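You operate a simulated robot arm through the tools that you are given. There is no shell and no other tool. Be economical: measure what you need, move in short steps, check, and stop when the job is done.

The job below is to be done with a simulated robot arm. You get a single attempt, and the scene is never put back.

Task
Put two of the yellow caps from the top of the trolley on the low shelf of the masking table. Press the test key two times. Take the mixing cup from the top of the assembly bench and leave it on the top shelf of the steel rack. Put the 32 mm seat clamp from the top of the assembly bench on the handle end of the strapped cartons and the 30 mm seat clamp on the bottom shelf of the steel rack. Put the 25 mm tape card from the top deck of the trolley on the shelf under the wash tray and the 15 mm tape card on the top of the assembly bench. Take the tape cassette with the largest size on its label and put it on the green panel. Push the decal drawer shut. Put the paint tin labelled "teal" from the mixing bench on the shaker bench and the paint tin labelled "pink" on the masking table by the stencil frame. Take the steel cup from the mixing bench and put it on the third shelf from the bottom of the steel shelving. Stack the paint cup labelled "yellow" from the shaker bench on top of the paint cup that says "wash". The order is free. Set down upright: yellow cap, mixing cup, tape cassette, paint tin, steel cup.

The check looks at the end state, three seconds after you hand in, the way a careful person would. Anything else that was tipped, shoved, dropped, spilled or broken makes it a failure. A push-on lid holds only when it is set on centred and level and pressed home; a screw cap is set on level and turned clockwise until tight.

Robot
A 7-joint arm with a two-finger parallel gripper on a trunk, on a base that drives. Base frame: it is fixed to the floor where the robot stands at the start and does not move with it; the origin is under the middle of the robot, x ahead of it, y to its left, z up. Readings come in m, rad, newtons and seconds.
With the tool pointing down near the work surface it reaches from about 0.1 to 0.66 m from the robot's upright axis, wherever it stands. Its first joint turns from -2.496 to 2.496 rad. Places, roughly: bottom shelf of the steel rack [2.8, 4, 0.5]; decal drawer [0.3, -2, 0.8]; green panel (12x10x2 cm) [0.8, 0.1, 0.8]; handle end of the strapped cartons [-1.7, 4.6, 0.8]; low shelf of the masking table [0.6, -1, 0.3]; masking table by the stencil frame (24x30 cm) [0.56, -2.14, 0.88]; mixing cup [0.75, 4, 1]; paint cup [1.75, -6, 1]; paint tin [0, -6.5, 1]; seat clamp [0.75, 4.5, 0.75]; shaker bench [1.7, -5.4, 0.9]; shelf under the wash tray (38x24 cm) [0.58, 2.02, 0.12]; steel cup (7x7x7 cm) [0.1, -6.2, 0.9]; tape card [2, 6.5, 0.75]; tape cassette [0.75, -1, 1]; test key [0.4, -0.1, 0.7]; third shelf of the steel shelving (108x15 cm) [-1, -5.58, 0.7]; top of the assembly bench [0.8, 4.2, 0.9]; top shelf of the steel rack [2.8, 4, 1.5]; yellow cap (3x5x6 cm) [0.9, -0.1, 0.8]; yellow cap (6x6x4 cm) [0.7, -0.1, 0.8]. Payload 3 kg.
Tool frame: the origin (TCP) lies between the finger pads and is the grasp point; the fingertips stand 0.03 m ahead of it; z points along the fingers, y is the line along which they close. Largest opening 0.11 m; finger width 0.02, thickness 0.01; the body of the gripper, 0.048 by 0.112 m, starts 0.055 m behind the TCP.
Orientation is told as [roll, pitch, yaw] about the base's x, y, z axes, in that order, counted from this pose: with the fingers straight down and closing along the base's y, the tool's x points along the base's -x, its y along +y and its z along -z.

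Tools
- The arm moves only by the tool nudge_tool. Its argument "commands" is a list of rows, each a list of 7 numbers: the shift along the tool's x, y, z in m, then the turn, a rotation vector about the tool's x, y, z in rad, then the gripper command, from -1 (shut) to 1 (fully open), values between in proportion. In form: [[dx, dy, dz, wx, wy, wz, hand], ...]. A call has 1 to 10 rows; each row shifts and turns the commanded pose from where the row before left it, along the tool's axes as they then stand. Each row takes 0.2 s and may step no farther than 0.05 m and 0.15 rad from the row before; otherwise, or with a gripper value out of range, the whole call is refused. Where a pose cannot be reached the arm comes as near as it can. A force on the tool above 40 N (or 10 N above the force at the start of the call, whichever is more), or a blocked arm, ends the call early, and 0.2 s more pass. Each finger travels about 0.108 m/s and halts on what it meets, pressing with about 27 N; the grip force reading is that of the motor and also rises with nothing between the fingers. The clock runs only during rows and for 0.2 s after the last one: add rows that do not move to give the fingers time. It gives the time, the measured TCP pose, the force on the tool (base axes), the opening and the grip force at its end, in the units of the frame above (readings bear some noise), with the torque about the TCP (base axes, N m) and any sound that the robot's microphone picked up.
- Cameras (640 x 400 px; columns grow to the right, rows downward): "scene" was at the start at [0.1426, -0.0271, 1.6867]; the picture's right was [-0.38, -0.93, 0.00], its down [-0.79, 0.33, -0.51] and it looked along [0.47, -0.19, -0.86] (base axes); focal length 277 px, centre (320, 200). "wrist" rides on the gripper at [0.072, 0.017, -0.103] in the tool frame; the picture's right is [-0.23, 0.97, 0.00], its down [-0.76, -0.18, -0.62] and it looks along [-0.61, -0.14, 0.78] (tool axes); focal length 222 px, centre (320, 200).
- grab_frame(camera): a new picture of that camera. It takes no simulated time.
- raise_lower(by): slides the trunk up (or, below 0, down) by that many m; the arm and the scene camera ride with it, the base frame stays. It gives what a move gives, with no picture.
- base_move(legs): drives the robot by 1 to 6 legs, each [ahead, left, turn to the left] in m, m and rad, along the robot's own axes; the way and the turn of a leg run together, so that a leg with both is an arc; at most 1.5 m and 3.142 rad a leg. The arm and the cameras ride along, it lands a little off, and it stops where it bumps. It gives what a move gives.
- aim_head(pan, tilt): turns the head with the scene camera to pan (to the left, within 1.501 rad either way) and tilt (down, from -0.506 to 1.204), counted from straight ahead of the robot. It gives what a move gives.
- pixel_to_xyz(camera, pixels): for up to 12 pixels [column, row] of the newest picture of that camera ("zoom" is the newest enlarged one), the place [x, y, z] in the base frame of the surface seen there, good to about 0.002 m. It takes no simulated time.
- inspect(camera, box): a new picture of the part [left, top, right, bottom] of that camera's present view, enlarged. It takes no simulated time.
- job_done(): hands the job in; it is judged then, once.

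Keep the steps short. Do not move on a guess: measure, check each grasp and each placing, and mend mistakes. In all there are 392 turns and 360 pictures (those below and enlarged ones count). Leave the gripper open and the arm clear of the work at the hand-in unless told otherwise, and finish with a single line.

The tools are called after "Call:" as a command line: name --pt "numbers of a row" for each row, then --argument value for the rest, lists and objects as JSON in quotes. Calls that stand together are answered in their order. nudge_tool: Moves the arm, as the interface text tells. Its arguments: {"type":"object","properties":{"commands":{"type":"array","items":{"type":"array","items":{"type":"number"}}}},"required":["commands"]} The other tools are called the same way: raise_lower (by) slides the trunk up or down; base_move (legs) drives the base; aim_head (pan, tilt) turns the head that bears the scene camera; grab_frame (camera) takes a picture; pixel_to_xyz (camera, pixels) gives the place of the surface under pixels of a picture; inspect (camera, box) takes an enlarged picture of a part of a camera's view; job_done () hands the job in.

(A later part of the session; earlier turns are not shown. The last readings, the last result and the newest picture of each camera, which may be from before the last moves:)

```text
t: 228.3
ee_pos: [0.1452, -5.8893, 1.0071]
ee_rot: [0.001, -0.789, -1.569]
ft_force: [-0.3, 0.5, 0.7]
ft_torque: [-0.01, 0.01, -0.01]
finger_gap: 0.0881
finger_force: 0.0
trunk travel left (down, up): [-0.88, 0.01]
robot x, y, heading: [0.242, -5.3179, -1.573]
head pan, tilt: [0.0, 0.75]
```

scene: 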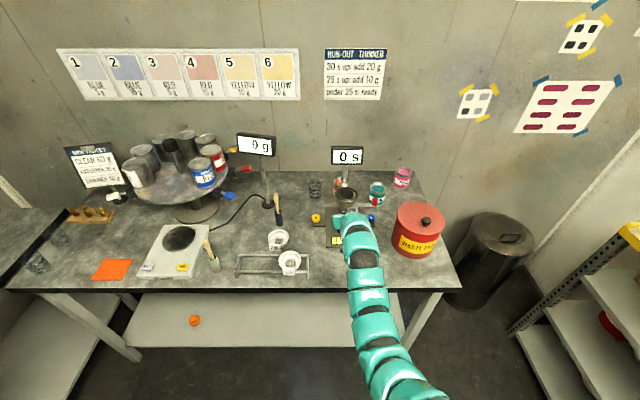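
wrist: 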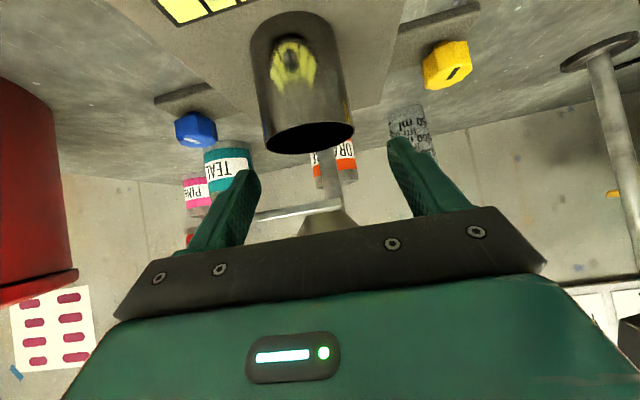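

Good pose. Drive 0.2 ahead and look.

Call:
base_move --legs '[[0.22, 0, 0]]'

Call:
grab_frame --camera "wrist"

Call:
inspect --camera "wrist" --box '[230, 60, 430, 220]'

```text
t: 230.0
ee_pos: [0.1463, -6.1088, 1.0072]
ee_rot: [0.001, -0.79, -1.568]
ft_force: [-0.5, 0.3, -0.3]
ft_torque: [0.04, -0.02, -0.02]
finger_gap: 0.088
finger_force: 0.1
trunk travel left (down, up): [-0.88, 0.01]
robot x, y, heading: [0.2448, -5.5356, -1.576]
head pan, tilt: [0.0, 0.75]
```

```text
267 pictures are left
```

wrist: 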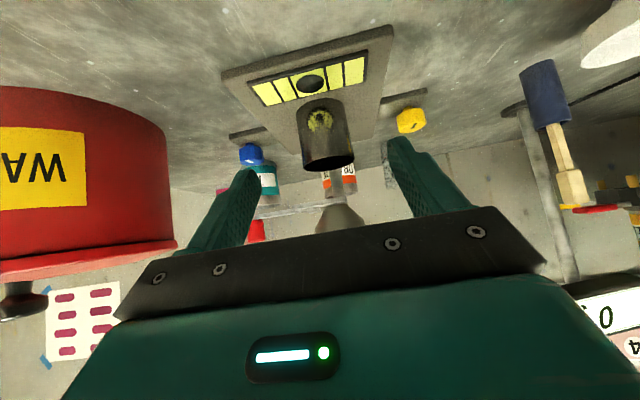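

```text
2.50 times, centred on (330, 140) of wrist
```

zoom: 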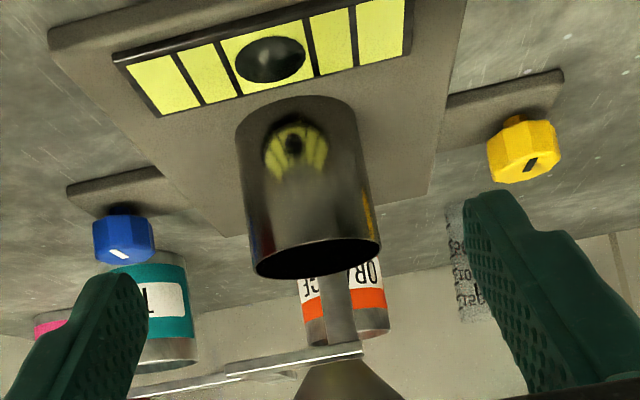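

Call:
pixel_to_xyz --camera "zoom" --pixels '[[310, 356], [280, 362], [200, 382], [240, 372], [312, 200], [250, 250], [375, 235], [312, 130], [340, 310], [310, 265]]'

Call:
pixel_to_xyz --camera "wrist" --pixels '[[257, 230], [254, 222], [338, 225]]'

```text
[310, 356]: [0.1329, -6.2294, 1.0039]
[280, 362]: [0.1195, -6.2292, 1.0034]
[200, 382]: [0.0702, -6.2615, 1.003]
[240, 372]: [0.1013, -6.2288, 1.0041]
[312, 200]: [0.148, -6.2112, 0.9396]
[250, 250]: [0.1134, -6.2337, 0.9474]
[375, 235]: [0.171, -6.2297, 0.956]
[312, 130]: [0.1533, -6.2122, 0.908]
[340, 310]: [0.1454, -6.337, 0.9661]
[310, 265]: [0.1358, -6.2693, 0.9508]
```

```text
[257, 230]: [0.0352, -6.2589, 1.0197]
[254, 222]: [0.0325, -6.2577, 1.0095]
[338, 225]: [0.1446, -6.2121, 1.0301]
```

Bracket plate at z 1.003, front y -6.229; cup centre x 0.143. Approach along the 45° axis to TCP [0.143,-6.228,0.935].

Call:
nudge_tool --pt "-0.033 -0.003 0 0 0 0 0.6" --pt "0 0 0.04 0 0 0 0.6" --pt "0 0 0.04 0 0 0 0.6" --pt "0 0 0.03 0 0 0 0.6" --pt "0 0 0 0 0 0 0.6"

Call:
grab_frame --camera "wrist"

```text
t: 231.2
ee_pos: [0.1433, -6.2094, 0.9552]
ee_rot: [0.0, -0.789, -1.568]
ft_force: [-0.1, 0.1, -0.3]
ft_torque: [-0.03, -0.05, 0.0]
finger_gap: 0.0881
finger_force: 0.1
trunk travel left (down, up): [-0.88, 0.01]
robot x, y, heading: [0.2442, -5.5404, -1.573]
head pan, tilt: [0.0, 0.75]
```

```text
265 pictures are left
```

wrist: 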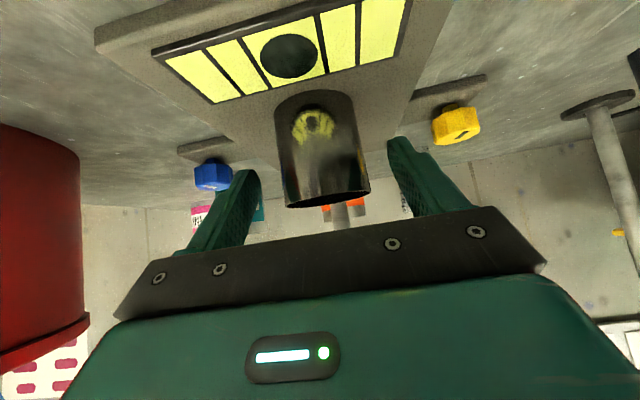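

Call:
nudge_tool --pt "0 0 0.015 0 0 0 0.6" --pt "0 0 0.008 0 0 0 0.6" --pt "0 0 0 0 0 0 0" --pt "0 0 0 0 0 0 -0.4" --pt "0 0 0 0 0 0 -1"

Call:
grab_frame --camera "wrist"

```text
t: 232.4
ee_pos: [0.1439, -6.2261, 0.939]
ee_rot: [0.0, -0.79, -1.569]
ft_force: [1.2, -1.3, 2.1]
ft_torque: [-0.07, 0.02, 0.0]
finger_gap: 0.0601
finger_force: 27.0
trunk travel left (down, up): [-0.88, 0.01]
robot x, y, heading: [0.2436, -5.537, -1.572]
head pan, tilt: [0.0, 0.75]
```

```text
264 pictures are left
```

wrist: 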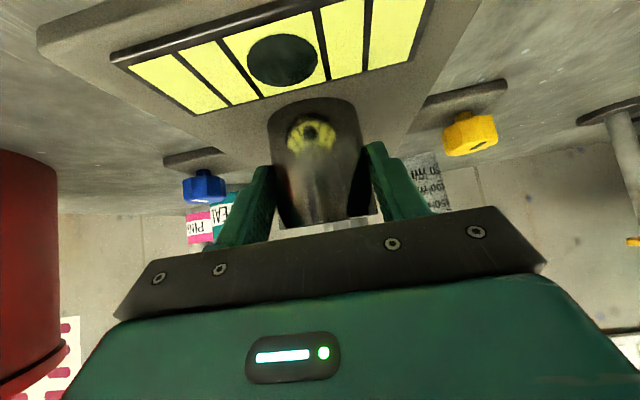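

Gripped at 0.060. Lift 8 mm and pull straight out toward me.

Call:
nudge_tool --pt "-0.006 0 -0.006 0 0 0 -1" --pt "0.021 0 -0.021 0 0 0 -1" --pt "0.028 0 -0.028 0 0 0 -1" --pt "0.028 0 -0.028 0 0 0 -1" --pt "0.028 0 -0.028 0 0 0 -1" --pt "-0.03 0 -0.03 0 0 0 -1" --pt "-0.03 0 -0.03 0 0 0 -1" --pt "0 0 0 0 0 0 -1"

Call:
grab_frame --camera "wrist"

```text
t: 234.2
ee_pos: [0.1428, -6.0845, 1.035]
ee_rot: [0.025, -0.823, -1.59]
ft_force: [-0.2, 0.2, 0.2]
ft_torque: [-0.01, -0.01, 0.0]
finger_gap: 0.0601
finger_force: 27.4
out of reach, approached as far as the arm can: row 7
trunk travel left (down, up): [-0.88, 0.01]
robot x, y, heading: [0.2434, -5.539, -1.57]
head pan, tilt: [0.0, 0.75]
```

```text
263 pictures are left
```

wrist: 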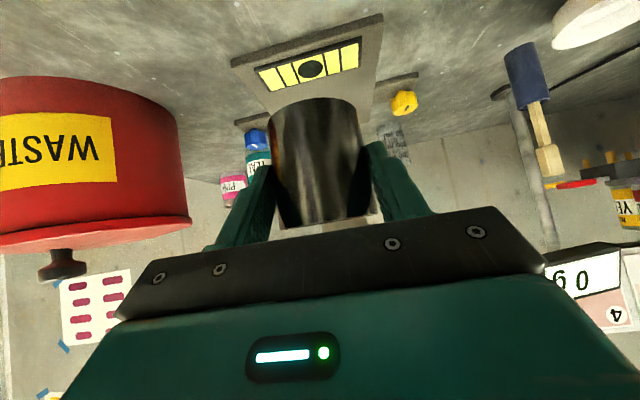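

Cup free. Back 0.3 and turn right to face the shelving.

Call:
base_move --legs '[[-0.35, 0, 0], [0, 0, -1.571]]'

Call:
aim_head --pan 0.0 --tilt 0.7

Call:
grab_frame --camera "scene"

```text
t: 240.3
ee_pos: [-0.2976, -5.089, 1.0344]
ee_rot: [0.025, -0.823, 3.122]
ft_force: [-0.4, -1.1, -1.5]
ft_torque: [0.03, 0.0, -0.03]
finger_gap: 0.0603
finger_force: 27.0
trunk travel left (down, up): [-0.88, 0.01]
robot x, y, heading: [0.2442, -5.1874, 3.143]
head pan, tilt: [0.0, 0.75]
```

```text
t: 240.9
ee_pos: [-0.3005, -5.09, 1.0342]
ee_rot: [0.024, -0.823, 3.121]
ft_force: [0.3, -0.4, -0.8]
ft_torque: [0.01, -0.03, 0.0]
finger_gap: 0.0601
finger_force: 27.0
trunk travel left (down, up): [-0.88, 0.01]
robot x, y, heading: [0.2439, -5.1889, 3.141]
head pan, tilt: [0.0, 0.7]
```

```text
262 pictures are left
```

scene: 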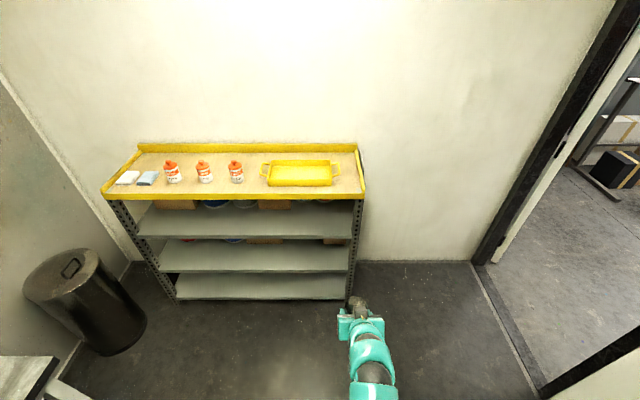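

Three grey shelves under the yellow top; measure them.

Call:
pixel_to_xyz --camera "scene" --pixels '[[250, 222], [250, 232], [250, 250], [250, 268], [250, 290], [250, 205], [250, 195], [330, 220], [350, 230], [180, 220]]'

Call:
inspect --camera "scene" --box '[100, 140, 380, 310]'

```text
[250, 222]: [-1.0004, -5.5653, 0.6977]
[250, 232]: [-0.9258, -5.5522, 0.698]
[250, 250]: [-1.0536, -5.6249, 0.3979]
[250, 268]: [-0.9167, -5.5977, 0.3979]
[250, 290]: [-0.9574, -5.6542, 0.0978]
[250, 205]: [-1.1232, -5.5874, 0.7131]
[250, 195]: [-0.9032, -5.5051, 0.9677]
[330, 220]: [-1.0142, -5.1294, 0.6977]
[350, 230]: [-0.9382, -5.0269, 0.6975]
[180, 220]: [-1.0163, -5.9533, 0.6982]
```

```text
2.29 times, centred on (240, 225) of scene
```

zoom: 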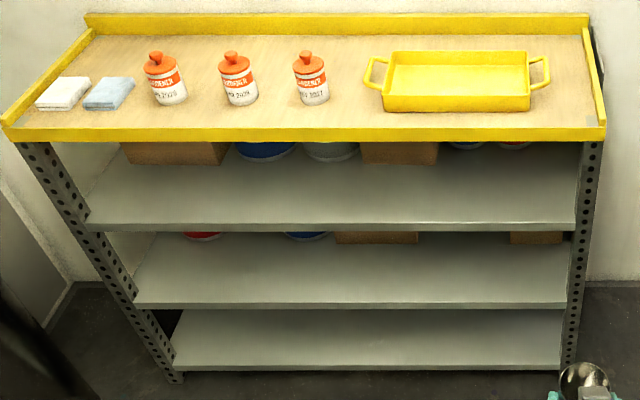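

Third shelf z 0.698, front x -0.90, free to -1.1. Straighten and extend the tool 0.1, then shift base.

Call:
nudge_tool --pt "-0.03 0 0.03 0.011 0.033 -0.014 -1" --pt "-0.03 0 0.03 0 0 0 -1" --pt "-0.015 0 0.015 0 0 0 -1" --pt "0 0 0 0 0 0 -1"

Call:
base_move --legs '[[0.1, 0.36, 0]]'

Call:
raise_lower --by -0.26

```text
t: 241.9
ee_pos: [-0.4064, -5.09, 1.0383]
ee_rot: [-0.002, -0.791, 3.141]
ft_force: [-0.3, 0.4, -0.2]
ft_torque: [-0.01, -0.03, -0.02]
finger_gap: 0.0603
finger_force: 26.9
trunk travel left (down, up): [-0.88, 0.01]
robot x, y, heading: [0.249, -5.1894, 3.136]
head pan, tilt: [0.0, 0.7]
```

```text
t: 244.3
ee_pos: [-0.5067, -5.4475, 1.0379]
ee_rot: [-0.003, -0.791, 3.142]
ft_force: [-0.5, 0.0, -0.7]
ft_torque: [0.02, -0.02, 0.01]
finger_gap: 0.0598
finger_force: 26.2
trunk travel left (down, up): [-0.88, 0.01]
robot x, y, heading: [0.1424, -5.5478, 3.139]
head pan, tilt: [0.0, 0.7]
```

```text
t: 247.0
ee_pos: [-0.5066, -5.4466, 0.7774]
ee_rot: [-0.002, -0.79, 3.14]
ft_force: [-0.5, 1.0, -0.7]
ft_torque: [-0.04, -0.01, 0.01]
finger_gap: 0.0602
finger_force: 26.7
trunk travel left (down, up): [-0.62, 0.27]
robot x, y, heading: [0.1388, -5.5452, 3.135]
head pan, tilt: [0.0, 0.7]
```

Cup base 0.734, above the shelf. Drive 0.47 ahead.

Call:
base_move --legs '[[0.47, 0, 0.003]]'

Call:
grab_frame --camera "wrist"

```text
t: 249.8
ee_pos: [-0.9825, -5.4478, 0.7776]
ee_rot: [-0.001, -0.791, -3.137]
ft_force: [-0.9, 1.3, -0.8]
ft_torque: [0.02, 0.01, -0.03]
finger_gap: 0.0603
finger_force: 27.1
trunk travel left (down, up): [-0.62, 0.27]
robot x, y, heading: [-0.3326, -5.5459, -3.14]
head pan, tilt: [0.0, 0.7]
```

```text
260 pictures are left
```

wrist: 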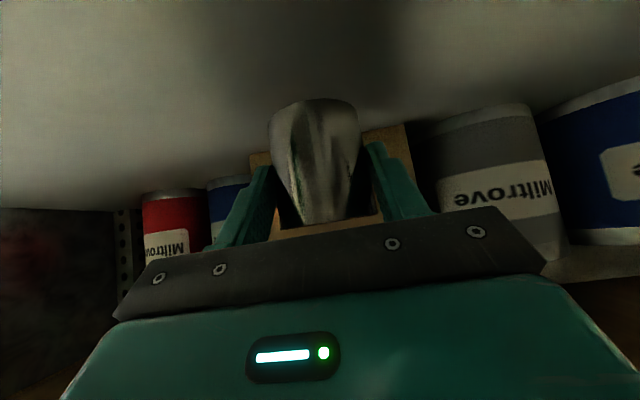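

Space is clear. Lower 0.028 then small steps.

Call:
nudge_tool --pt "0.012 0 0.012 0 0 0 -1" --pt "0.007 0 0.007 0 0 0 -1" --pt "0.0015 0 0.0015 0 0 0 -1" --pt "0.0015 0 0.0015 0 0 0 -1" --pt "0 0 0 0 0 0 -1"

Call:
nudge_tool --pt "0.0014 0 0.0014 0 0 0 -1" --pt "0.0014 0 0.0014 0 0 0 -1"

```text
t: 251.0
ee_pos: [-0.9818, -5.4472, 0.7475]
ee_rot: [-0.001, -0.792, -3.139]
ft_force: [-0.4, 1.1, 1.1]
ft_torque: [-0.06, -0.02, 0.03]
finger_gap: 0.0604
finger_force: 26.5
trunk travel left (down, up): [-0.62, 0.27]
robot x, y, heading: [-0.3336, -5.5455, -3.135]
head pan, tilt: [0.0, 0.7]
```

```text
t: 251.6
ee_pos: [-0.9824, -5.4494, 0.745]
ee_rot: [-0.001, -0.799, -3.139]
ft_force: [-2.7, -0.5, 19.3]
ft_torque: [-0.01, 0.34, -0.04]
finger_gap: 0.0603
finger_force: 27.1
trunk travel left (down, up): [-0.62, 0.27]
robot x, y, heading: [-0.3319, -5.5434, -3.139]
head pan, tilt: [0.0, 0.7]
```

Contact at 19 N. Ease slightly, open, and withdraw along the tool.

Call:
nudge_tool --pt "-0.0007 0 -0.0007 0 0 0 -1" --pt "0 0 0 0 0 0 0.3" --pt "0 0 0 0 0 0 0.6" --pt "0 0 -0.02 0 0 0 0.6" --pt "0 0 -0.04 0 0 0 0.6" --pt "0 0 0 0 0 0 0.6"

Call:
grab_frame --camera "wrist"

```text
t: 253.0
ee_pos: [-0.9403, -5.4494, 0.7847]
ee_rot: [-0.001, -0.79, -3.137]
ft_force: [0.5, -0.6, 0.1]
ft_torque: [0.02, 0.01, 0.02]
finger_gap: 0.0879
finger_force: 0.1
trunk travel left (down, up): [-0.62, 0.27]
robot x, y, heading: [-0.3326, -5.5479, -3.142]
head pan, tilt: [0.0, 0.7]
```

```text
259 pictures are left
```

wrist: 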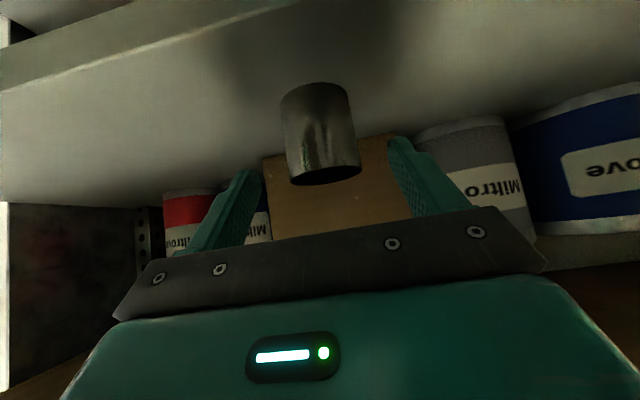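

Cup stands on the third shelf. Back out, raise, then shift away from the bench and turn to face it.

Call:
base_move --legs '[[-0.45, 0, 0], [0, -0.45, 0]]'

Call:
raise_lower --by 0.265

Call:
base_move --legs '[[0, 0, 1.571]]'

Call:
grab_frame --camera "scene"

```text
t: 258.0
ee_pos: [-0.4974, -5.0011, 0.7863]
ee_rot: [-0.001, -0.79, -3.135]
ft_force: [0.2, -0.8, -0.3]
ft_torque: [0.0, 0.01, 0.01]
finger_gap: 0.0881
finger_force: 0.1
trunk travel left (down, up): [-0.62, 0.27]
robot x, y, heading: [0.1068, -5.0929, -3.14]
head pan, tilt: [0.0, 0.7]
```

```text
t: 260.7
ee_pos: [-0.4977, -5.0012, 1.0491]
ee_rot: [-0.004, -0.792, -3.134]
ft_force: [-0.2, -0.4, -0.3]
ft_torque: [0.02, 0.04, 0.01]
finger_gap: 0.0883
finger_force: 0.0
trunk travel left (down, up): [-0.885, 0.005]
robot x, y, heading: [0.1081, -5.0934, -3.136]
head pan, tilt: [0.0, 0.7]
```

```text
t: 264.9
ee_pos: [0.018, -5.7036, 1.0505]
ee_rot: [0.001, -0.789, -1.559]
ft_force: [-0.3, 0.2, -0.3]
ft_torque: [0.01, 0.03, 0.03]
finger_gap: 0.0878
finger_force: 0.0
trunk travel left (down, up): [-0.885, 0.005]
robot x, y, heading: [0.1095, -5.0917, -1.567]
head pan, tilt: [0.0, 0.7]
```

```text
258 pictures are left
```

scene: 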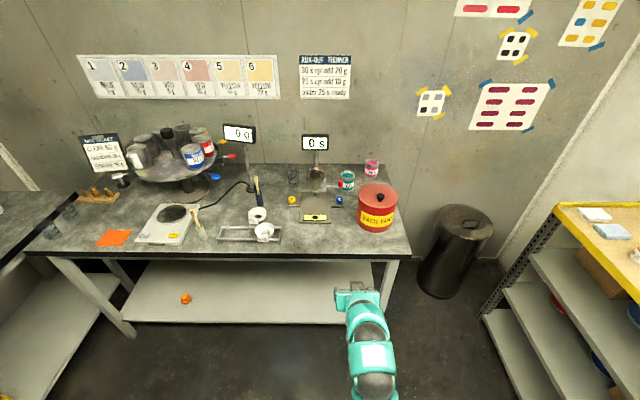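

Call:
inspect --camera "scene" --box '[270, 130, 410, 240]'

Call:
pixel_to_xyz --camera "zoom" --pixels '[[352, 175], [352, 205], [333, 195], [370, 195], [415, 140], [415, 118], [402, 138], [430, 138], [320, 196], [490, 240], [217, 45], [352, 230]]'

```text
3.64 times, centred on (340, 185) of scene
```

zoom: 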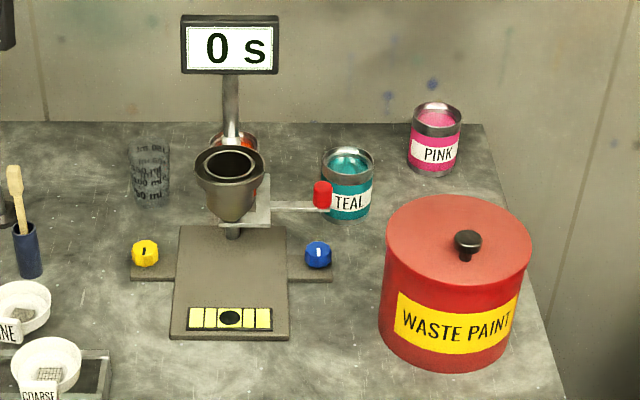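

```text
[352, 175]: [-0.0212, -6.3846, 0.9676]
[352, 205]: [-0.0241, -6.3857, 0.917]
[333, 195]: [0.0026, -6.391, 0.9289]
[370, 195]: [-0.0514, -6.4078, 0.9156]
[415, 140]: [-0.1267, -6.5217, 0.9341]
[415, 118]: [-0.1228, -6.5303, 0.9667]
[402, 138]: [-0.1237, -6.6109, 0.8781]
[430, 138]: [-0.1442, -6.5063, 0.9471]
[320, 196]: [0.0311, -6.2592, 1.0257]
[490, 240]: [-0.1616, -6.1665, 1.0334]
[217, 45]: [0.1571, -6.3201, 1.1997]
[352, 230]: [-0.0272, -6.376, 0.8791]
```

Teal tin ≈[-0.024,-6.422], top 0.97; red lever end at [0.031,-6.26,1.04] and waste can top 1.05 stand before it. I'll come from above. Steepen the tool to pitch -0.25 and shift right.

Call:
base_move --legs '[[0, -0.042, 0]]'

Call:
nudge_tool --pt "-0.03 0 0.015 0 0.1 0 0.8" --pt "-0.03 0 0 0 0.11 0 0.8" --pt "-0.03 0 -0.01 0 0.11 0 0.8" --pt "-0.03 0 -0.02 0 0.11 0 0.8" --pt "-0.03 0 -0.02 0 0.11 0 0.8" --pt "0 0 0 0 0 0 0.8"

```text
t: 265.8
ee_pos: [-0.0262, -5.7037, 1.0507]
ee_rot: [0.002, -0.794, -1.563]
ft_force: [-0.5, -0.6, 0.0]
ft_torque: [-0.01, 0.01, 0.02]
finger_gap: 0.088
finger_force: 0.0
trunk travel left (down, up): [-0.885, 0.005]
robot x, y, heading: [0.0689, -5.0953, -1.561]
head pan, tilt: [0.0, 0.7]
```

```text
t: 267.2
ee_pos: [-0.0215, -5.8167, 1.1659]
ee_rot: [-0.003, -0.251, -1.559]
ft_force: [-0.1, -0.1, 0.2]
ft_torque: [0.02, -0.01, -0.05]
finger_gap: 0.0991
finger_force: 0.1
trunk travel left (down, up): [-0.885, 0.005]
robot x, y, heading: [0.0685, -5.0963, -1.564]
head pan, tilt: [0.0, 0.7]
```

TCP 1.166 high, 0.72 out. Drive 0.52 ahead over the can and look.

Call:
base_move --legs '[[0.52, 0, -0.007]]'

Call:
grab_frame --camera "wrist"

```text
t: 270.3
ee_pos: [-0.024, -6.3345, 1.1645]
ee_rot: [-0.002, -0.252, -1.569]
ft_force: [0.7, 0.1, -0.2]
ft_torque: [0.03, -0.01, -0.01]
finger_gap: 0.0991
finger_force: 0.1
trunk travel left (down, up): [-0.885, 0.005]
robot x, y, heading: [0.0685, -5.6154, -1.573]
head pan, tilt: [0.0, 0.7]
```

```text
256 pictures are left
```

wrist: 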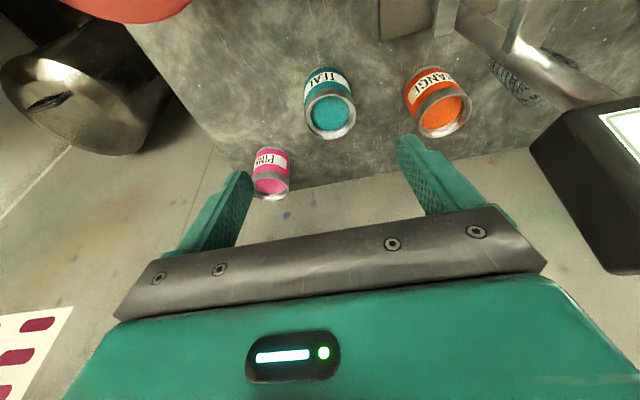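

Call:
pixel_to_xyz --camera "wrist" --pixels '[[308, 118], [353, 112], [328, 92], [332, 135], [330, 115], [548, 150], [600, 120], [412, 115], [440, 105], [257, 185], [286, 185], [270, 190]]'

```text
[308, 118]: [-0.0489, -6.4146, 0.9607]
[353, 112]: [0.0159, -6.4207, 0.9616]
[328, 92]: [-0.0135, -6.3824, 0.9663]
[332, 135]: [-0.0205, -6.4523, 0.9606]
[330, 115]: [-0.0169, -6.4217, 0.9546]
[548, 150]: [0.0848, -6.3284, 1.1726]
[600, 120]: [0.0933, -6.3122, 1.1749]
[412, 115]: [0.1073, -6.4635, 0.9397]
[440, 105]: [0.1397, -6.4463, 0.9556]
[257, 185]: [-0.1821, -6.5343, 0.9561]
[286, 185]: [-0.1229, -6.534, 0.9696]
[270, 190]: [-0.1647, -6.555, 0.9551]
```

Teal centre [-0.0165,-6.418], paint near the rim. Come down along the tool.

Call:
nudge_tool --pt "-0.02 0.0075 0.03 0 0 0 0.8" --pt "0 0 0.045 0 0 0 0.8" --pt "0 0 0.045 0 0 0 0.8" --pt "0 0 0.04 0 0 0 0.8" --pt "0 0 0 0 0 0 0.8"

Call:
grab_frame --camera "wrist"

```text
t: 271.5
ee_pos: [-0.0181, -6.3943, 1.0164]
ee_rot: [0.001, -0.254, -1.571]
ft_force: [-0.1, -0.1, 0.4]
ft_torque: [0.02, 0.0, 0.0]
finger_gap: 0.0989
finger_force: 0.0
trunk travel left (down, up): [-0.885, 0.005]
robot x, y, heading: [0.0695, -5.6132, -1.572]
head pan, tilt: [0.0, 0.7]
```

```text
255 pictures are left
```

wrist: 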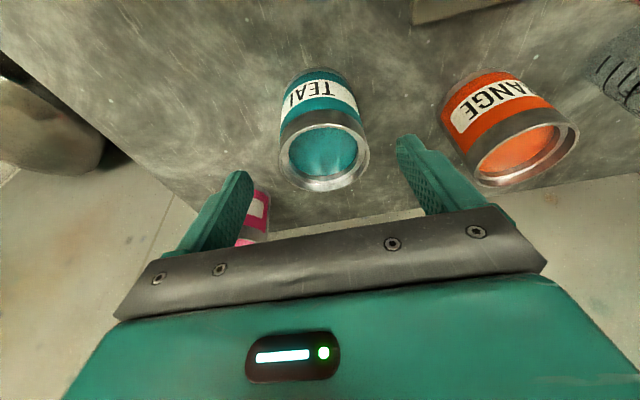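

Call:
nudge_tool --pt "0 0.001 0.04 0 0 0 0.8" --pt "0 0 0.03 0 0 0 0.8" --pt "0 0 0.015 0 0 0 0.8" --pt "0 0 0 0 0 0 0.8"

Call:
grab_frame --camera "wrist"

```text
t: 272.5
ee_pos: [-0.017, -6.4127, 0.9409]
ee_rot: [0.001, -0.252, -1.569]
ft_force: [-0.9, -0.6, 0.0]
ft_torque: [0.01, -0.04, 0.01]
finger_gap: 0.0989
finger_force: 0.1
out of reach, approached as far as the arm can: row 3
trunk travel left (down, up): [-0.885, 0.005]
robot x, y, heading: [0.0704, -5.6167, -1.569]
head pan, tilt: [0.0, 0.7]
```

```text
254 pictures are left
```

wrist: 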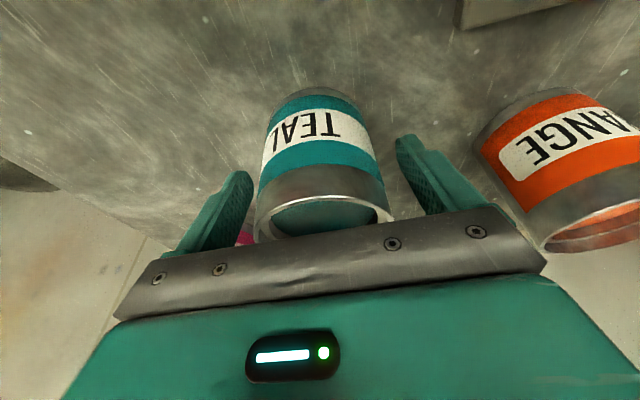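

Pads around the tin's middle. Close.

Call:
nudge_tool --pt "0 0 0 0 0 0 0.4" --pt "0 0 0 0 0 0 0" --pt "0 0 0 0 0 0 -0.3" --pt "0 0 0 0 0 0 -0.3"

```text
t: 273.5
ee_pos: [-0.0173, -6.4137, 0.942]
ee_rot: [-0.002, -0.252, -1.567]
ft_force: [0.6, 0.0, 1.5]
ft_torque: [-0.02, 0.13, -0.04]
finger_gap: 0.0728
finger_force: 27.3
trunk travel left (down, up): [-0.885, 0.005]
robot x, y, heading: [0.0686, -5.6159, -1.567]
head pan, tilt: [0.0, 0.7]
```

Gripped at 0.073. Lift slowly 0.06 and check the pose.

Call:
nudge_tool --pt "-0.0025 0 -0.0097 0 0 0 -0.5" --pt "-0.004 0 -0.0155 0 0 0 -0.5" --pt "-0.005 0 -0.0194 0 0 0 -0.5" --pt "-0.004 0 -0.0155 0 0 0 -0.5" --pt "0 0 0 0 0 0 -0.5"

Call:
grab_frame --camera "wrist"

```text
t: 274.7
ee_pos: [-0.0177, -6.4121, 1.0017]
ee_rot: [-0.002, -0.25, -1.568]
ft_force: [-1.2, -0.4, -3.5]
ft_torque: [0.05, -0.03, -0.01]
finger_gap: 0.0716
finger_force: 26.8
trunk travel left (down, up): [-0.885, 0.005]
robot x, y, heading: [0.0684, -5.6142, -1.566]
head pan, tilt: [0.0, 0.7]
```

```text
253 pictures are left
```

wrist: 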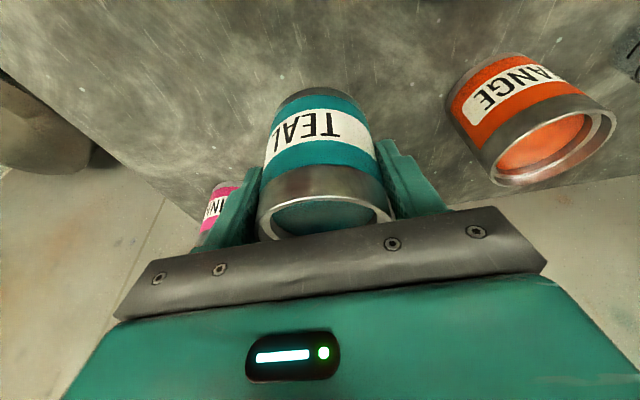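

Lift another 0.15 slowly.

Call:
nudge_tool --pt "-0.0047 0 -0.0184 0 0 0 -0.5" --pt "-0.0047 0 -0.0184 0 0 0 -0.5" --pt "-0.0047 0 -0.0184 0 0 0 -0.5" --pt "-0.0047 0 -0.0184 0 0 0 -0.5" --pt "-0.0047 0 -0.0184 0 0 0 -0.5" --pt "-0.0047 0 -0.0184 0 0 0 -0.5" --pt "-0.0047 0 -0.0184 0 0 0 -0.5" --pt "-0.0047 0 -0.0184 0 0 0 -0.5" --pt "0 0 0 0 0 0 -0.5"

Call:
grab_frame --camera "scene"

```text
t: 276.7
ee_pos: [-0.0165, -6.4122, 1.1553]
ee_rot: [-0.002, -0.251, -1.569]
ft_force: [-0.1, 0.3, -2.9]
ft_torque: [0.04, 0.01, 0.0]
finger_gap: 0.0718
finger_force: 26.7
trunk travel left (down, up): [-0.885, 0.005]
robot x, y, heading: [0.0691, -5.6148, -1.563]
head pan, tilt: [0.0, 0.7]
```

```text
252 pictures are left
```

scene: 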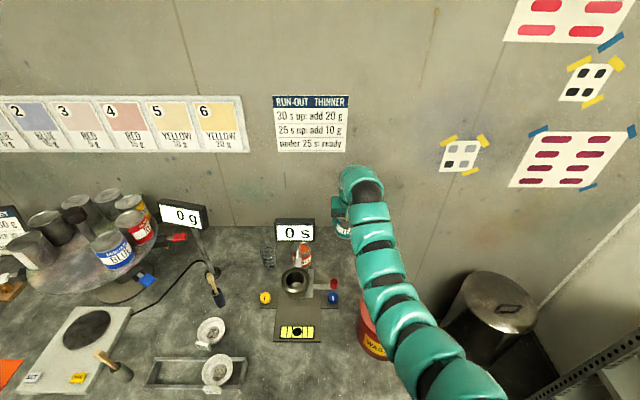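

Tin bottom ≈1.09, clear. Back 0.65, then turn left to face the shaker bench.

Call:
base_move --legs '[[-0.65, 0, 0]]'

Call:
base_move --legs '[[0, 0, 1.571]]'

Call:
aim_head --pan 0.0 --tilt 0.6

Call:
grab_frame --camera "scene"

```text
t: 280.3
ee_pos: [-0.0141, -5.7639, 1.1532]
ee_rot: [-0.001, -0.251, -1.564]
ft_force: [0.0, 0.8, -3.9]
ft_torque: [0.02, 0.0, -0.01]
finger_gap: 0.0715
finger_force: 27.2
trunk travel left (down, up): [-0.885, 0.005]
robot x, y, heading: [0.0673, -4.9643, -1.569]
head pan, tilt: [0.0, 0.7]
```

```text
t: 284.5
ee_pos: [0.8668, -5.0595, 1.1547]
ee_rot: [-0.003, -0.25, -0.008]
ft_force: [0.2, -0.2, -2.6]
ft_torque: [-0.01, 0.06, -0.01]
finger_gap: 0.0713
finger_force: 26.9
trunk travel left (down, up): [-0.885, 0.005]
robot x, y, heading: [0.0697, -4.9664, -0.007]
head pan, tilt: [0.0, 0.7]
```

```text
t: 285.1
ee_pos: [0.8669, -5.0585, 1.154]
ee_rot: [-0.003, -0.253, -0.007]
ft_force: [-0.5, 0.0, -3.8]
ft_torque: [0.0, 0.06, 0.02]
finger_gap: 0.0714
finger_force: 27.0
trunk travel left (down, up): [-0.885, 0.005]
robot x, y, heading: [0.0645, -4.9663, -0.004]
head pan, tilt: [0.0, 0.6]
```

```text
251 pictures are left
```

scene: 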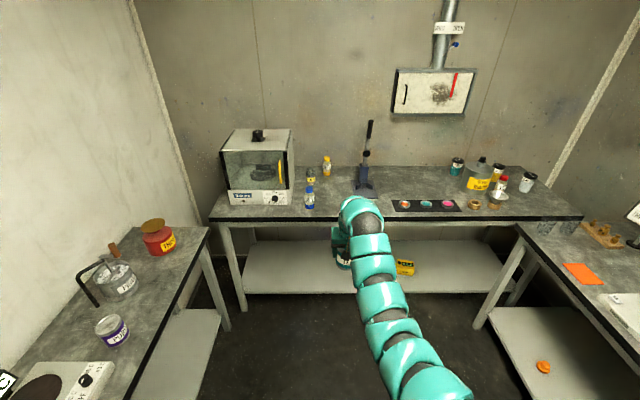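

Call:
inspect --camera "scene" --box '[280, 140, 580, 240]'

Call:
pixel_to_xyz --camera "scene" --pixels '[[330, 200], [330, 190], [310, 190], [327, 165], [366, 185], [400, 205], [457, 165], [497, 200], [473, 204], [527, 180], [400, 215], [235, 192]]'

```text
2.13 times, centred on (430, 190) of scene
```

zoom: 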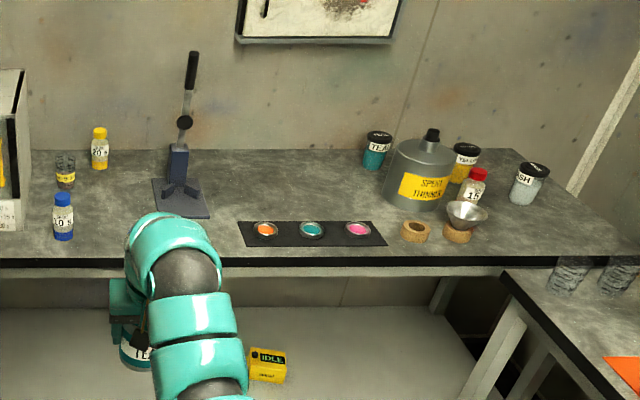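

```text
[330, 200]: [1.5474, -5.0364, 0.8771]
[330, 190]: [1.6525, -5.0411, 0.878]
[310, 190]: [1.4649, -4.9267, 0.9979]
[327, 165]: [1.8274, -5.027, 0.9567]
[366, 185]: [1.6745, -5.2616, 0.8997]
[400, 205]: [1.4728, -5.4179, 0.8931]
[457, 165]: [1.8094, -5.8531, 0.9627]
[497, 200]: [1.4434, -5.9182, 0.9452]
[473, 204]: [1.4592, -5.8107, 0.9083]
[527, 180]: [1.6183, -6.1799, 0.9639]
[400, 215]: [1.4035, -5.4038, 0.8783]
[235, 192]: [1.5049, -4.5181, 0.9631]
```

Free spot for the tin: about [1.55,-5.08] between blue bottle and press. Check the left bench's corner for driving room.

Call:
pixel_to_xyz --camera "scene" --pixels '[[207, 235], [150, 350], [228, 322], [228, 222], [352, 190], [345, 200], [380, 195]]'

```text
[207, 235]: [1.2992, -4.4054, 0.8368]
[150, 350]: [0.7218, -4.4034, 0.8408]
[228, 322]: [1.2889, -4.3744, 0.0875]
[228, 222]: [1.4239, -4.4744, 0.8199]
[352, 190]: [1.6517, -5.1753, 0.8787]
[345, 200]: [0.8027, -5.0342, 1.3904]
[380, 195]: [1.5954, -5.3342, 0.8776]
```

Drive 0.68 ahead.

Call:
base_move --legs '[[0.68, -0.02, 0.005]]'

Call:
grab_frame --camera "wrist"

```text
t: 288.9
ee_pos: [1.5462, -5.0799, 1.1548]
ee_rot: [-0.002, -0.25, -0.004]
ft_force: [-0.1, -0.1, -3.0]
ft_torque: [-0.01, 0.05, 0.0]
finger_gap: 0.0711
finger_force: 27.1
trunk travel left (down, up): [-0.885, 0.005]
robot x, y, heading: [0.7438, -4.9886, -0.003]
head pan, tilt: [0.0, 0.6]
```

```text
249 pictures are left
```

wrist: 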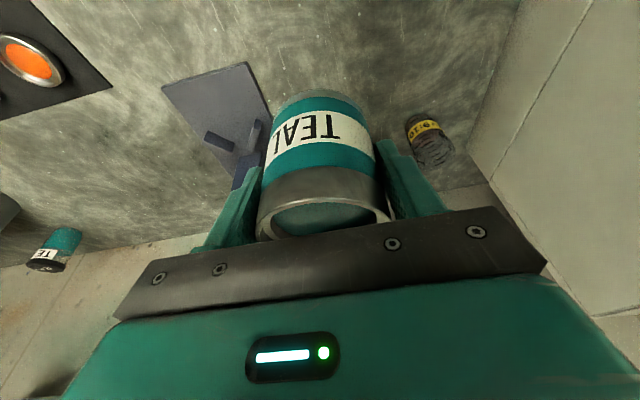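

Call:
pixel_to_xyz --camera "wrist" --pixels '[[248, 66], [268, 115], [240, 180], [255, 130], [430, 150], [425, 120], [300, 60]]'

```text
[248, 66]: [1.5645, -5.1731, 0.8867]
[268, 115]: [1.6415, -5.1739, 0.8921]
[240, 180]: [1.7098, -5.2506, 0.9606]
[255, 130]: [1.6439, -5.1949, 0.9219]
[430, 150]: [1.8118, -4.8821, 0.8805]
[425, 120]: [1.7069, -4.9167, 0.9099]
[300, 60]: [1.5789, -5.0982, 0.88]
```

Lower slowly 0.19.

Call:
nudge_tool --pt "0.0057 0.015 0.0223 0 0 0 -0.5" --pt "0.0057 0 0.0223 0 0 0 -0.5" --pt "0.0057 0 0.0223 0 0 0 -0.5" --pt "0.0057 0 0.0223 0 0 0 -0.5" --pt "0.0057 0 0.0223 0 0 0 -0.5" --pt "0.0057 0 0.0223 0 0 0 -0.5" --pt "0.0057 0 0.0223 0 0 0 -0.5" --pt "0.0057 0 0.0223 0 0 0 -0.5" --pt "0 0 0 0 0 0 -0.5"

Call:
grab_frame --camera "wrist"

```text
t: 290.9
ee_pos: [1.547, -5.0658, 0.9705]
ee_rot: [0.001, -0.25, -0.005]
ft_force: [-0.2, 0.4, -4.2]
ft_torque: [-0.02, 0.02, -0.01]
finger_gap: 0.0713
finger_force: 26.9
trunk travel left (down, up): [-0.885, 0.005]
robot x, y, heading: [0.7513, -4.9879, -0.001]
head pan, tilt: [0.0, 0.6]
```

```text
248 pictures are left
```

wrist: 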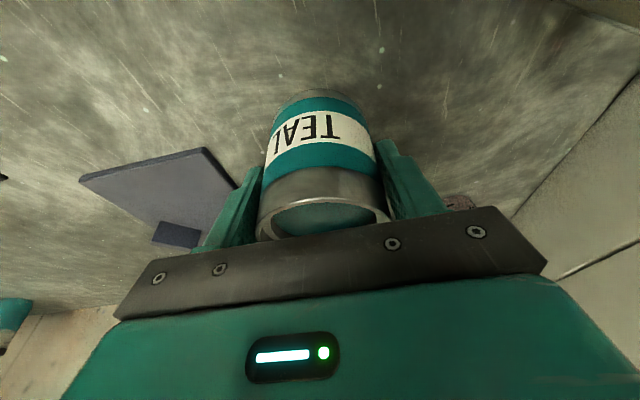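

Small steps to contact.

Call:
nudge_tool --pt "0.0025 0 0.0097 0 0 0 -0.5" --pt "0.002 0 0.0078 0 0 0 -0.5" --pt "0.0007 0 0.0029 0 0 0 -0.5" --pt "0.0007 0 0.0029 0 0 0 -0.5" --pt "0 0 0 0 0 0 -0.5"

```text
t: 292.1
ee_pos: [1.5465, -5.0643, 0.947]
ee_rot: [-0.002, -0.252, -0.004]
ft_force: [0.5, 0.0, -3.4]
ft_torque: [0.0, 0.05, 0.02]
finger_gap: 0.0715
finger_force: 27.3
trunk travel left (down, up): [-0.885, 0.005]
robot x, y, heading: [0.751, -4.9877, -0.002]
head pan, tilt: [0.0, 0.6]
```

Call:
nudge_tool --pt "0.0005 0 0.002 0 0 0 -0.5" --pt "0.0005 0 0.002 0 0 0 -0.5" --pt "0.0005 0 0.0015 0 0 0 -0.5"

```text
t: 292.9
ee_pos: [1.5466, -5.064, 0.9432]
ee_rot: [-0.001, -0.257, -0.002]
ft_force: [1.4, 0.5, 8.4]
ft_torque: [-0.36, -0.21, 0.02]
finger_gap: 0.0711
finger_force: 26.6
trunk travel left (down, up): [-0.885, 0.005]
robot x, y, heading: [0.7448, -4.9883, -0.001]
head pan, tilt: [0.0, 0.6]
```

Contact. Open slowly and rise along the tool.

Call:
nudge_tool --pt "0 0 0 0 0 0 0.1" --pt "0 0 0 0 0 0 0.5" --pt "0 0 0 0 0 0 0.8" --pt "0 0 -0.02 0 0 0 0.8" --pt "0 0 -0.04 0 0 0 0.8" --pt "0 0 -0.045 0 0 0 0.8" --pt "0 0 -0.045 0 0 0 0.8" --pt "0 0 0 0 0 0 0.8"

Call:
grab_frame --camera "wrist"

```text
t: 294.7
ee_pos: [1.5094, -5.0657, 1.0857]
ee_rot: [-0.002, -0.248, -0.004]
ft_force: [-0.5, -0.5, -0.5]
ft_torque: [-0.03, 0.01, 0.03]
finger_gap: 0.0989
finger_force: 0.0
trunk travel left (down, up): [-0.885, 0.005]
robot x, y, heading: [0.7485, -4.9889, -0.006]
head pan, tilt: [0.0, 0.6]
```

```text
247 pictures are left
```

wrist: 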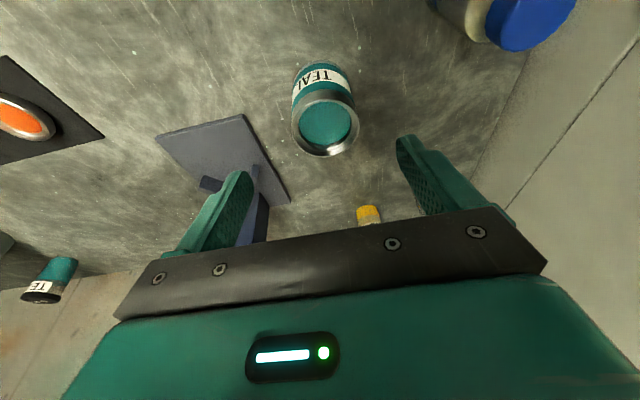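

Teal stands well. Raise the tool, back off, and move to view the cups in the corner.

Call:
nudge_tool --pt "-0.01 0 -0.04 0 0 0 0.8" --pt "-0.01 0 -0.03 0 0 0 0.8" --pt "0 0 0 0 0 0 0.8"

Call:
base_move --legs '[[-0.25, 0, 0], [0, -0.5, 0], [0, 0, -0.785]]'

Call:
grab_frame --camera "scene"

```text
t: 295.5
ee_pos: [1.5103, -5.0637, 1.1602]
ee_rot: [-0.003, -0.251, -0.003]
ft_force: [-0.6, 0.0, 0.5]
ft_torque: [0.0, -0.01, 0.0]
finger_gap: 0.0992
finger_force: 0.0
trunk travel left (down, up): [-0.885, 0.005]
robot x, y, heading: [0.748, -4.9857, -0.003]
head pan, tilt: [0.0, 0.6]
```

```text
t: 301.9
ee_pos: [0.9757, -6.0816, 1.159]
ee_rot: [-0.002, -0.251, -0.796]
ft_force: [0.2, 0.4, 0.3]
ft_torque: [-0.02, 0.02, -0.02]
finger_gap: 0.0988
finger_force: 0.1
trunk travel left (down, up): [-0.885, 0.005]
robot x, y, heading: [0.4943, -5.4819, -0.796]
head pan, tilt: [0.0, 0.6]
```

```text
246 pictures are left
```

scene: 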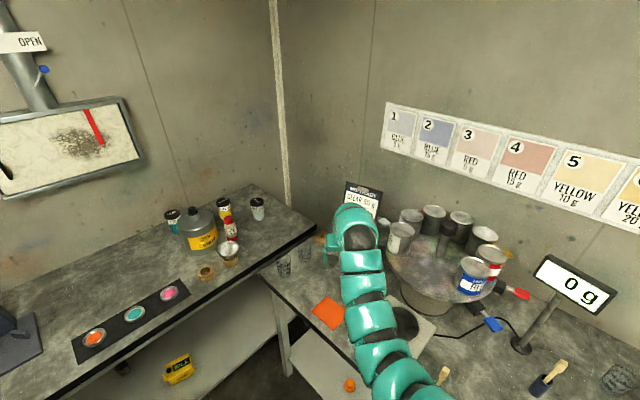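

Call:
inspect --camera "scene" --box '[150, 180, 310, 290]'

Call:
pixel_to_xyz --camera "scene" --pixels '[[224, 202], [224, 210], [258, 202], [257, 212], [230, 225], [228, 250], [196, 215], [300, 265], [283, 268], [172, 218], [310, 230], [195, 230]]'

```text
3.64 times, centred on (230, 235) of scene
```

zoom: 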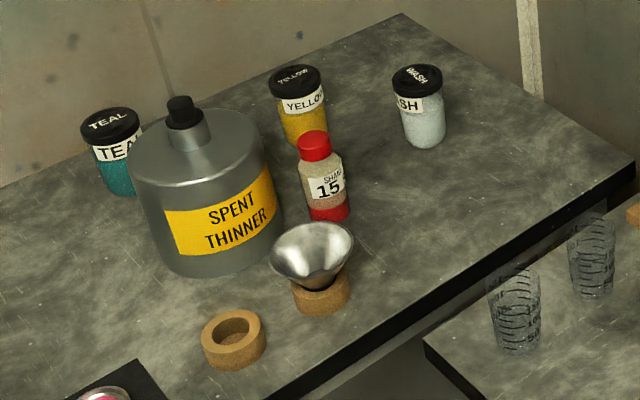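

```text
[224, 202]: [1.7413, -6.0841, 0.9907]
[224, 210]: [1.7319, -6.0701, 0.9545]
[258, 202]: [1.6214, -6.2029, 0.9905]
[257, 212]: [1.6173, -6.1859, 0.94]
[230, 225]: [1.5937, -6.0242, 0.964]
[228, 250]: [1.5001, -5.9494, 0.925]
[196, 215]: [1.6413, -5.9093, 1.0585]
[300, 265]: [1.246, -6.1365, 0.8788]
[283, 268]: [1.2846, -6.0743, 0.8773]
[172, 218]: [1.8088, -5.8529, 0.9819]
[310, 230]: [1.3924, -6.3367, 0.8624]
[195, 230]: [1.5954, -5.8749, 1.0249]
```

Cups lidded, tops at 0.9905: yellow ≈[1.743,-6.087], wash ≈[1.621,-6.203]. Turn to heading -0.46 and advance partway.

Call:
base_move --legs '[[0, 0, 0.336], [0.5, 0.08, 0]]'

Call:
grab_frame --camera "wrist"

Call:
grab_frame --camera "scene"

```text
t: 305.9
ee_pos: [1.6251, -6.0402, 1.1589]
ee_rot: [-0.001, -0.251, -0.459]
ft_force: [0.6, 0.2, -0.5]
ft_torque: [-0.02, 0.04, -0.01]
finger_gap: 0.099
finger_force: 0.0
trunk travel left (down, up): [-0.885, 0.005]
robot x, y, heading: [0.975, -5.6357, -0.464]
head pan, tilt: [0.0, 0.6]
```

```text
244 pictures are left
```

wrist: 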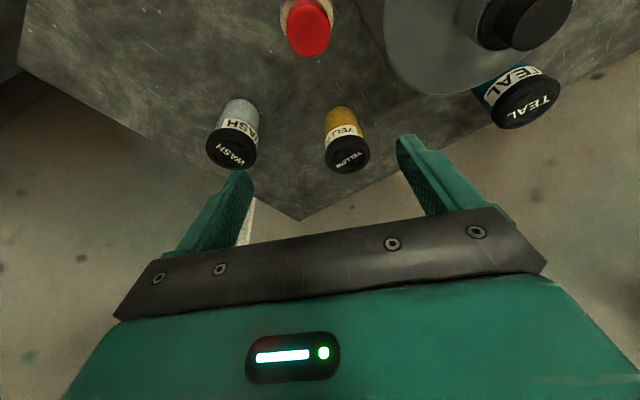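

```text
243 pictures are left
```

scene: 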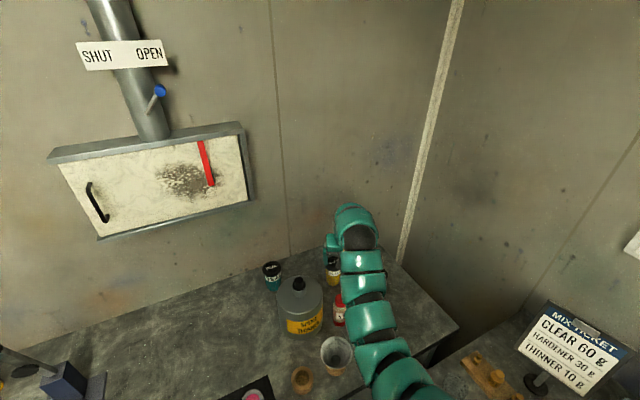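

Call:
pixel_to_xyz --camera "wrist" --pixels '[[348, 157], [327, 155], [369, 152], [346, 142], [350, 171], [232, 150], [209, 147], [255, 147], [231, 166], [230, 135], [530, 25], [308, 40]]'

```text
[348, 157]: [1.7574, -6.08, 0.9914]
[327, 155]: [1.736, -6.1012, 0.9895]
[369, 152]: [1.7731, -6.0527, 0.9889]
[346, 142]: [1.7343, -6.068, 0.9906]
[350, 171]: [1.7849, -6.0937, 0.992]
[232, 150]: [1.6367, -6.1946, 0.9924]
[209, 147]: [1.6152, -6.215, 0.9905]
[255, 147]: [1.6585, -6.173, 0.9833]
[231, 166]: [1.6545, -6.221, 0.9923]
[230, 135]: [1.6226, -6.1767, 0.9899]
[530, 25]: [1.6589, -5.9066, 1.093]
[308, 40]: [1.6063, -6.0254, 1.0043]
```

Yellow centre [1.757,-6.079], wash [1.6375,-6.196]. Advance base 0.1, left 0.023.

Call:
base_move --legs '[[0.11, 0.023, 0.004]]'

Call:
grab_frame --camera "wrist"

```text
t: 307.1
ee_pos: [1.7369, -6.0675, 1.1584]
ee_rot: [-0.003, -0.25, -0.457]
ft_force: [0.5, -0.6, 1.3]
ft_torque: [0.01, 0.02, 0.03]
finger_gap: 0.0988
finger_force: 0.2
trunk travel left (down, up): [-0.885, 0.005]
robot x, y, heading: [1.0818, -5.6598, -0.463]
head pan, tilt: [0.0, 0.6]
```

```text
242 pictures are left
```

wrist: 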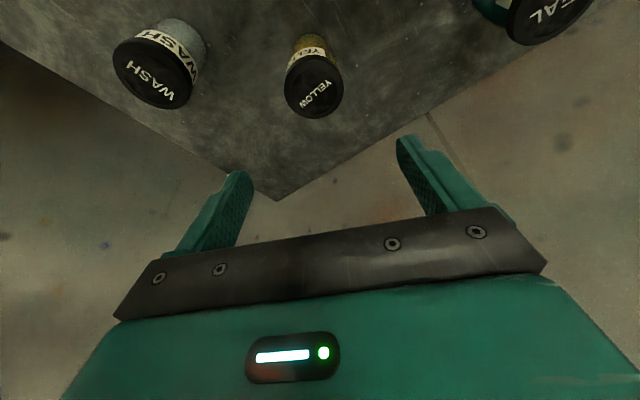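

Call:
pixel_to_xyz --camera "wrist" --pixels '[[287, 85], [342, 83], [313, 57], [315, 116], [314, 88], [115, 60], [192, 75], [155, 105], [150, 40]]'

```text
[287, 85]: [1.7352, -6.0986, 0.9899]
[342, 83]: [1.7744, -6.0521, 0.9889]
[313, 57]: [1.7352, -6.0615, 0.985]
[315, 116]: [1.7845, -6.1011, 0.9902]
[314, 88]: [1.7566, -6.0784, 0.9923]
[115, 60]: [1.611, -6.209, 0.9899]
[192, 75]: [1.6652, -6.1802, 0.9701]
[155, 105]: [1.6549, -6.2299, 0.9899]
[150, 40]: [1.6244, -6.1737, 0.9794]
```

Line up and descend to z ≈0.952.

Call:
nudge_tool --pt "0.0295 0 0.02 0 0 0 0.8" --pt "0 0 0.045 0 0 0 0.8" --pt "0 0 0.045 0 0 0 0.8" --pt "0 0 0.045 0 0 0 0.8" --pt "0 0 0 0 0 0 0.8"

Call:
grab_frame --camera "wrist"

```text
t: 308.3
ee_pos: [1.7436, -6.0704, 1.0014]
ee_rot: [-0.002, -0.252, -0.457]
ft_force: [-0.6, -0.5, -1.0]
ft_torque: [-0.02, 0.01, -0.01]
finger_gap: 0.0986
finger_force: 0.1
trunk travel left (down, up): [-0.885, 0.005]
robot x, y, heading: [1.0789, -5.6653, -0.456]
head pan, tilt: [0.0, 0.6]
```

```text
241 pictures are left
```

wrist: 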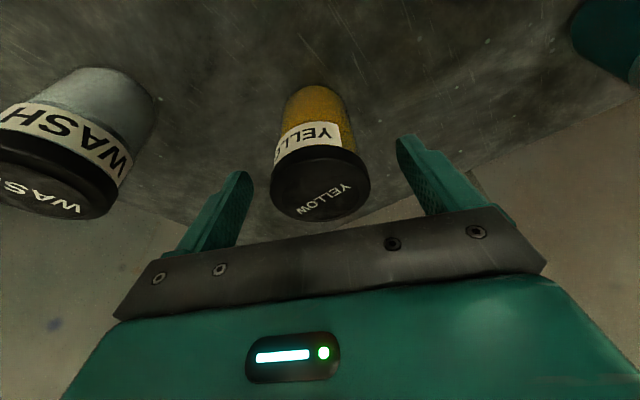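

Call:
nudge_tool --pt "0 0 0.03 0 0 0 0.8" --pt "0 0 0.02 0 0 0 0.8" --pt "0 0 0 0 0 0 0.4" --pt "0 0 0 0 0 0 -0.1" --pt "0 0 0 0 0 0 -0.6" --pt "0 0 0 0 0 0 -0.6"

Call:
grab_frame --camera "wrist"

```text
t: 309.7
ee_pos: [1.7555, -6.0782, 0.954]
ee_rot: [-0.001, -0.253, -0.457]
ft_force: [1.6, -0.5, 3.2]
ft_torque: [0.01, -0.14, -0.06]
finger_gap: 0.0672
finger_force: 27.0
trunk travel left (down, up): [-0.885, 0.005]
robot x, y, heading: [1.0853, -5.6636, -0.459]
head pan, tilt: [0.0, 0.6]
```

```text
240 pictures are left
```

wrist: 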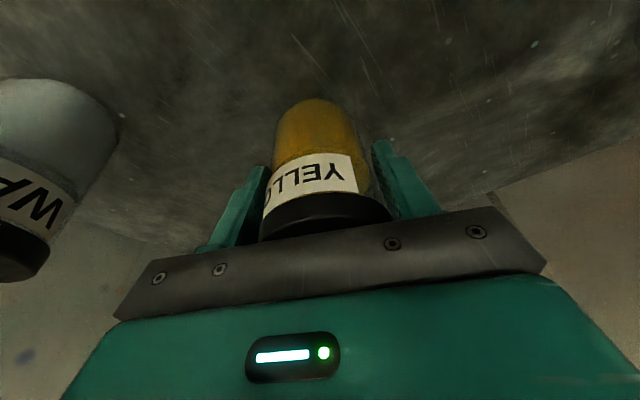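

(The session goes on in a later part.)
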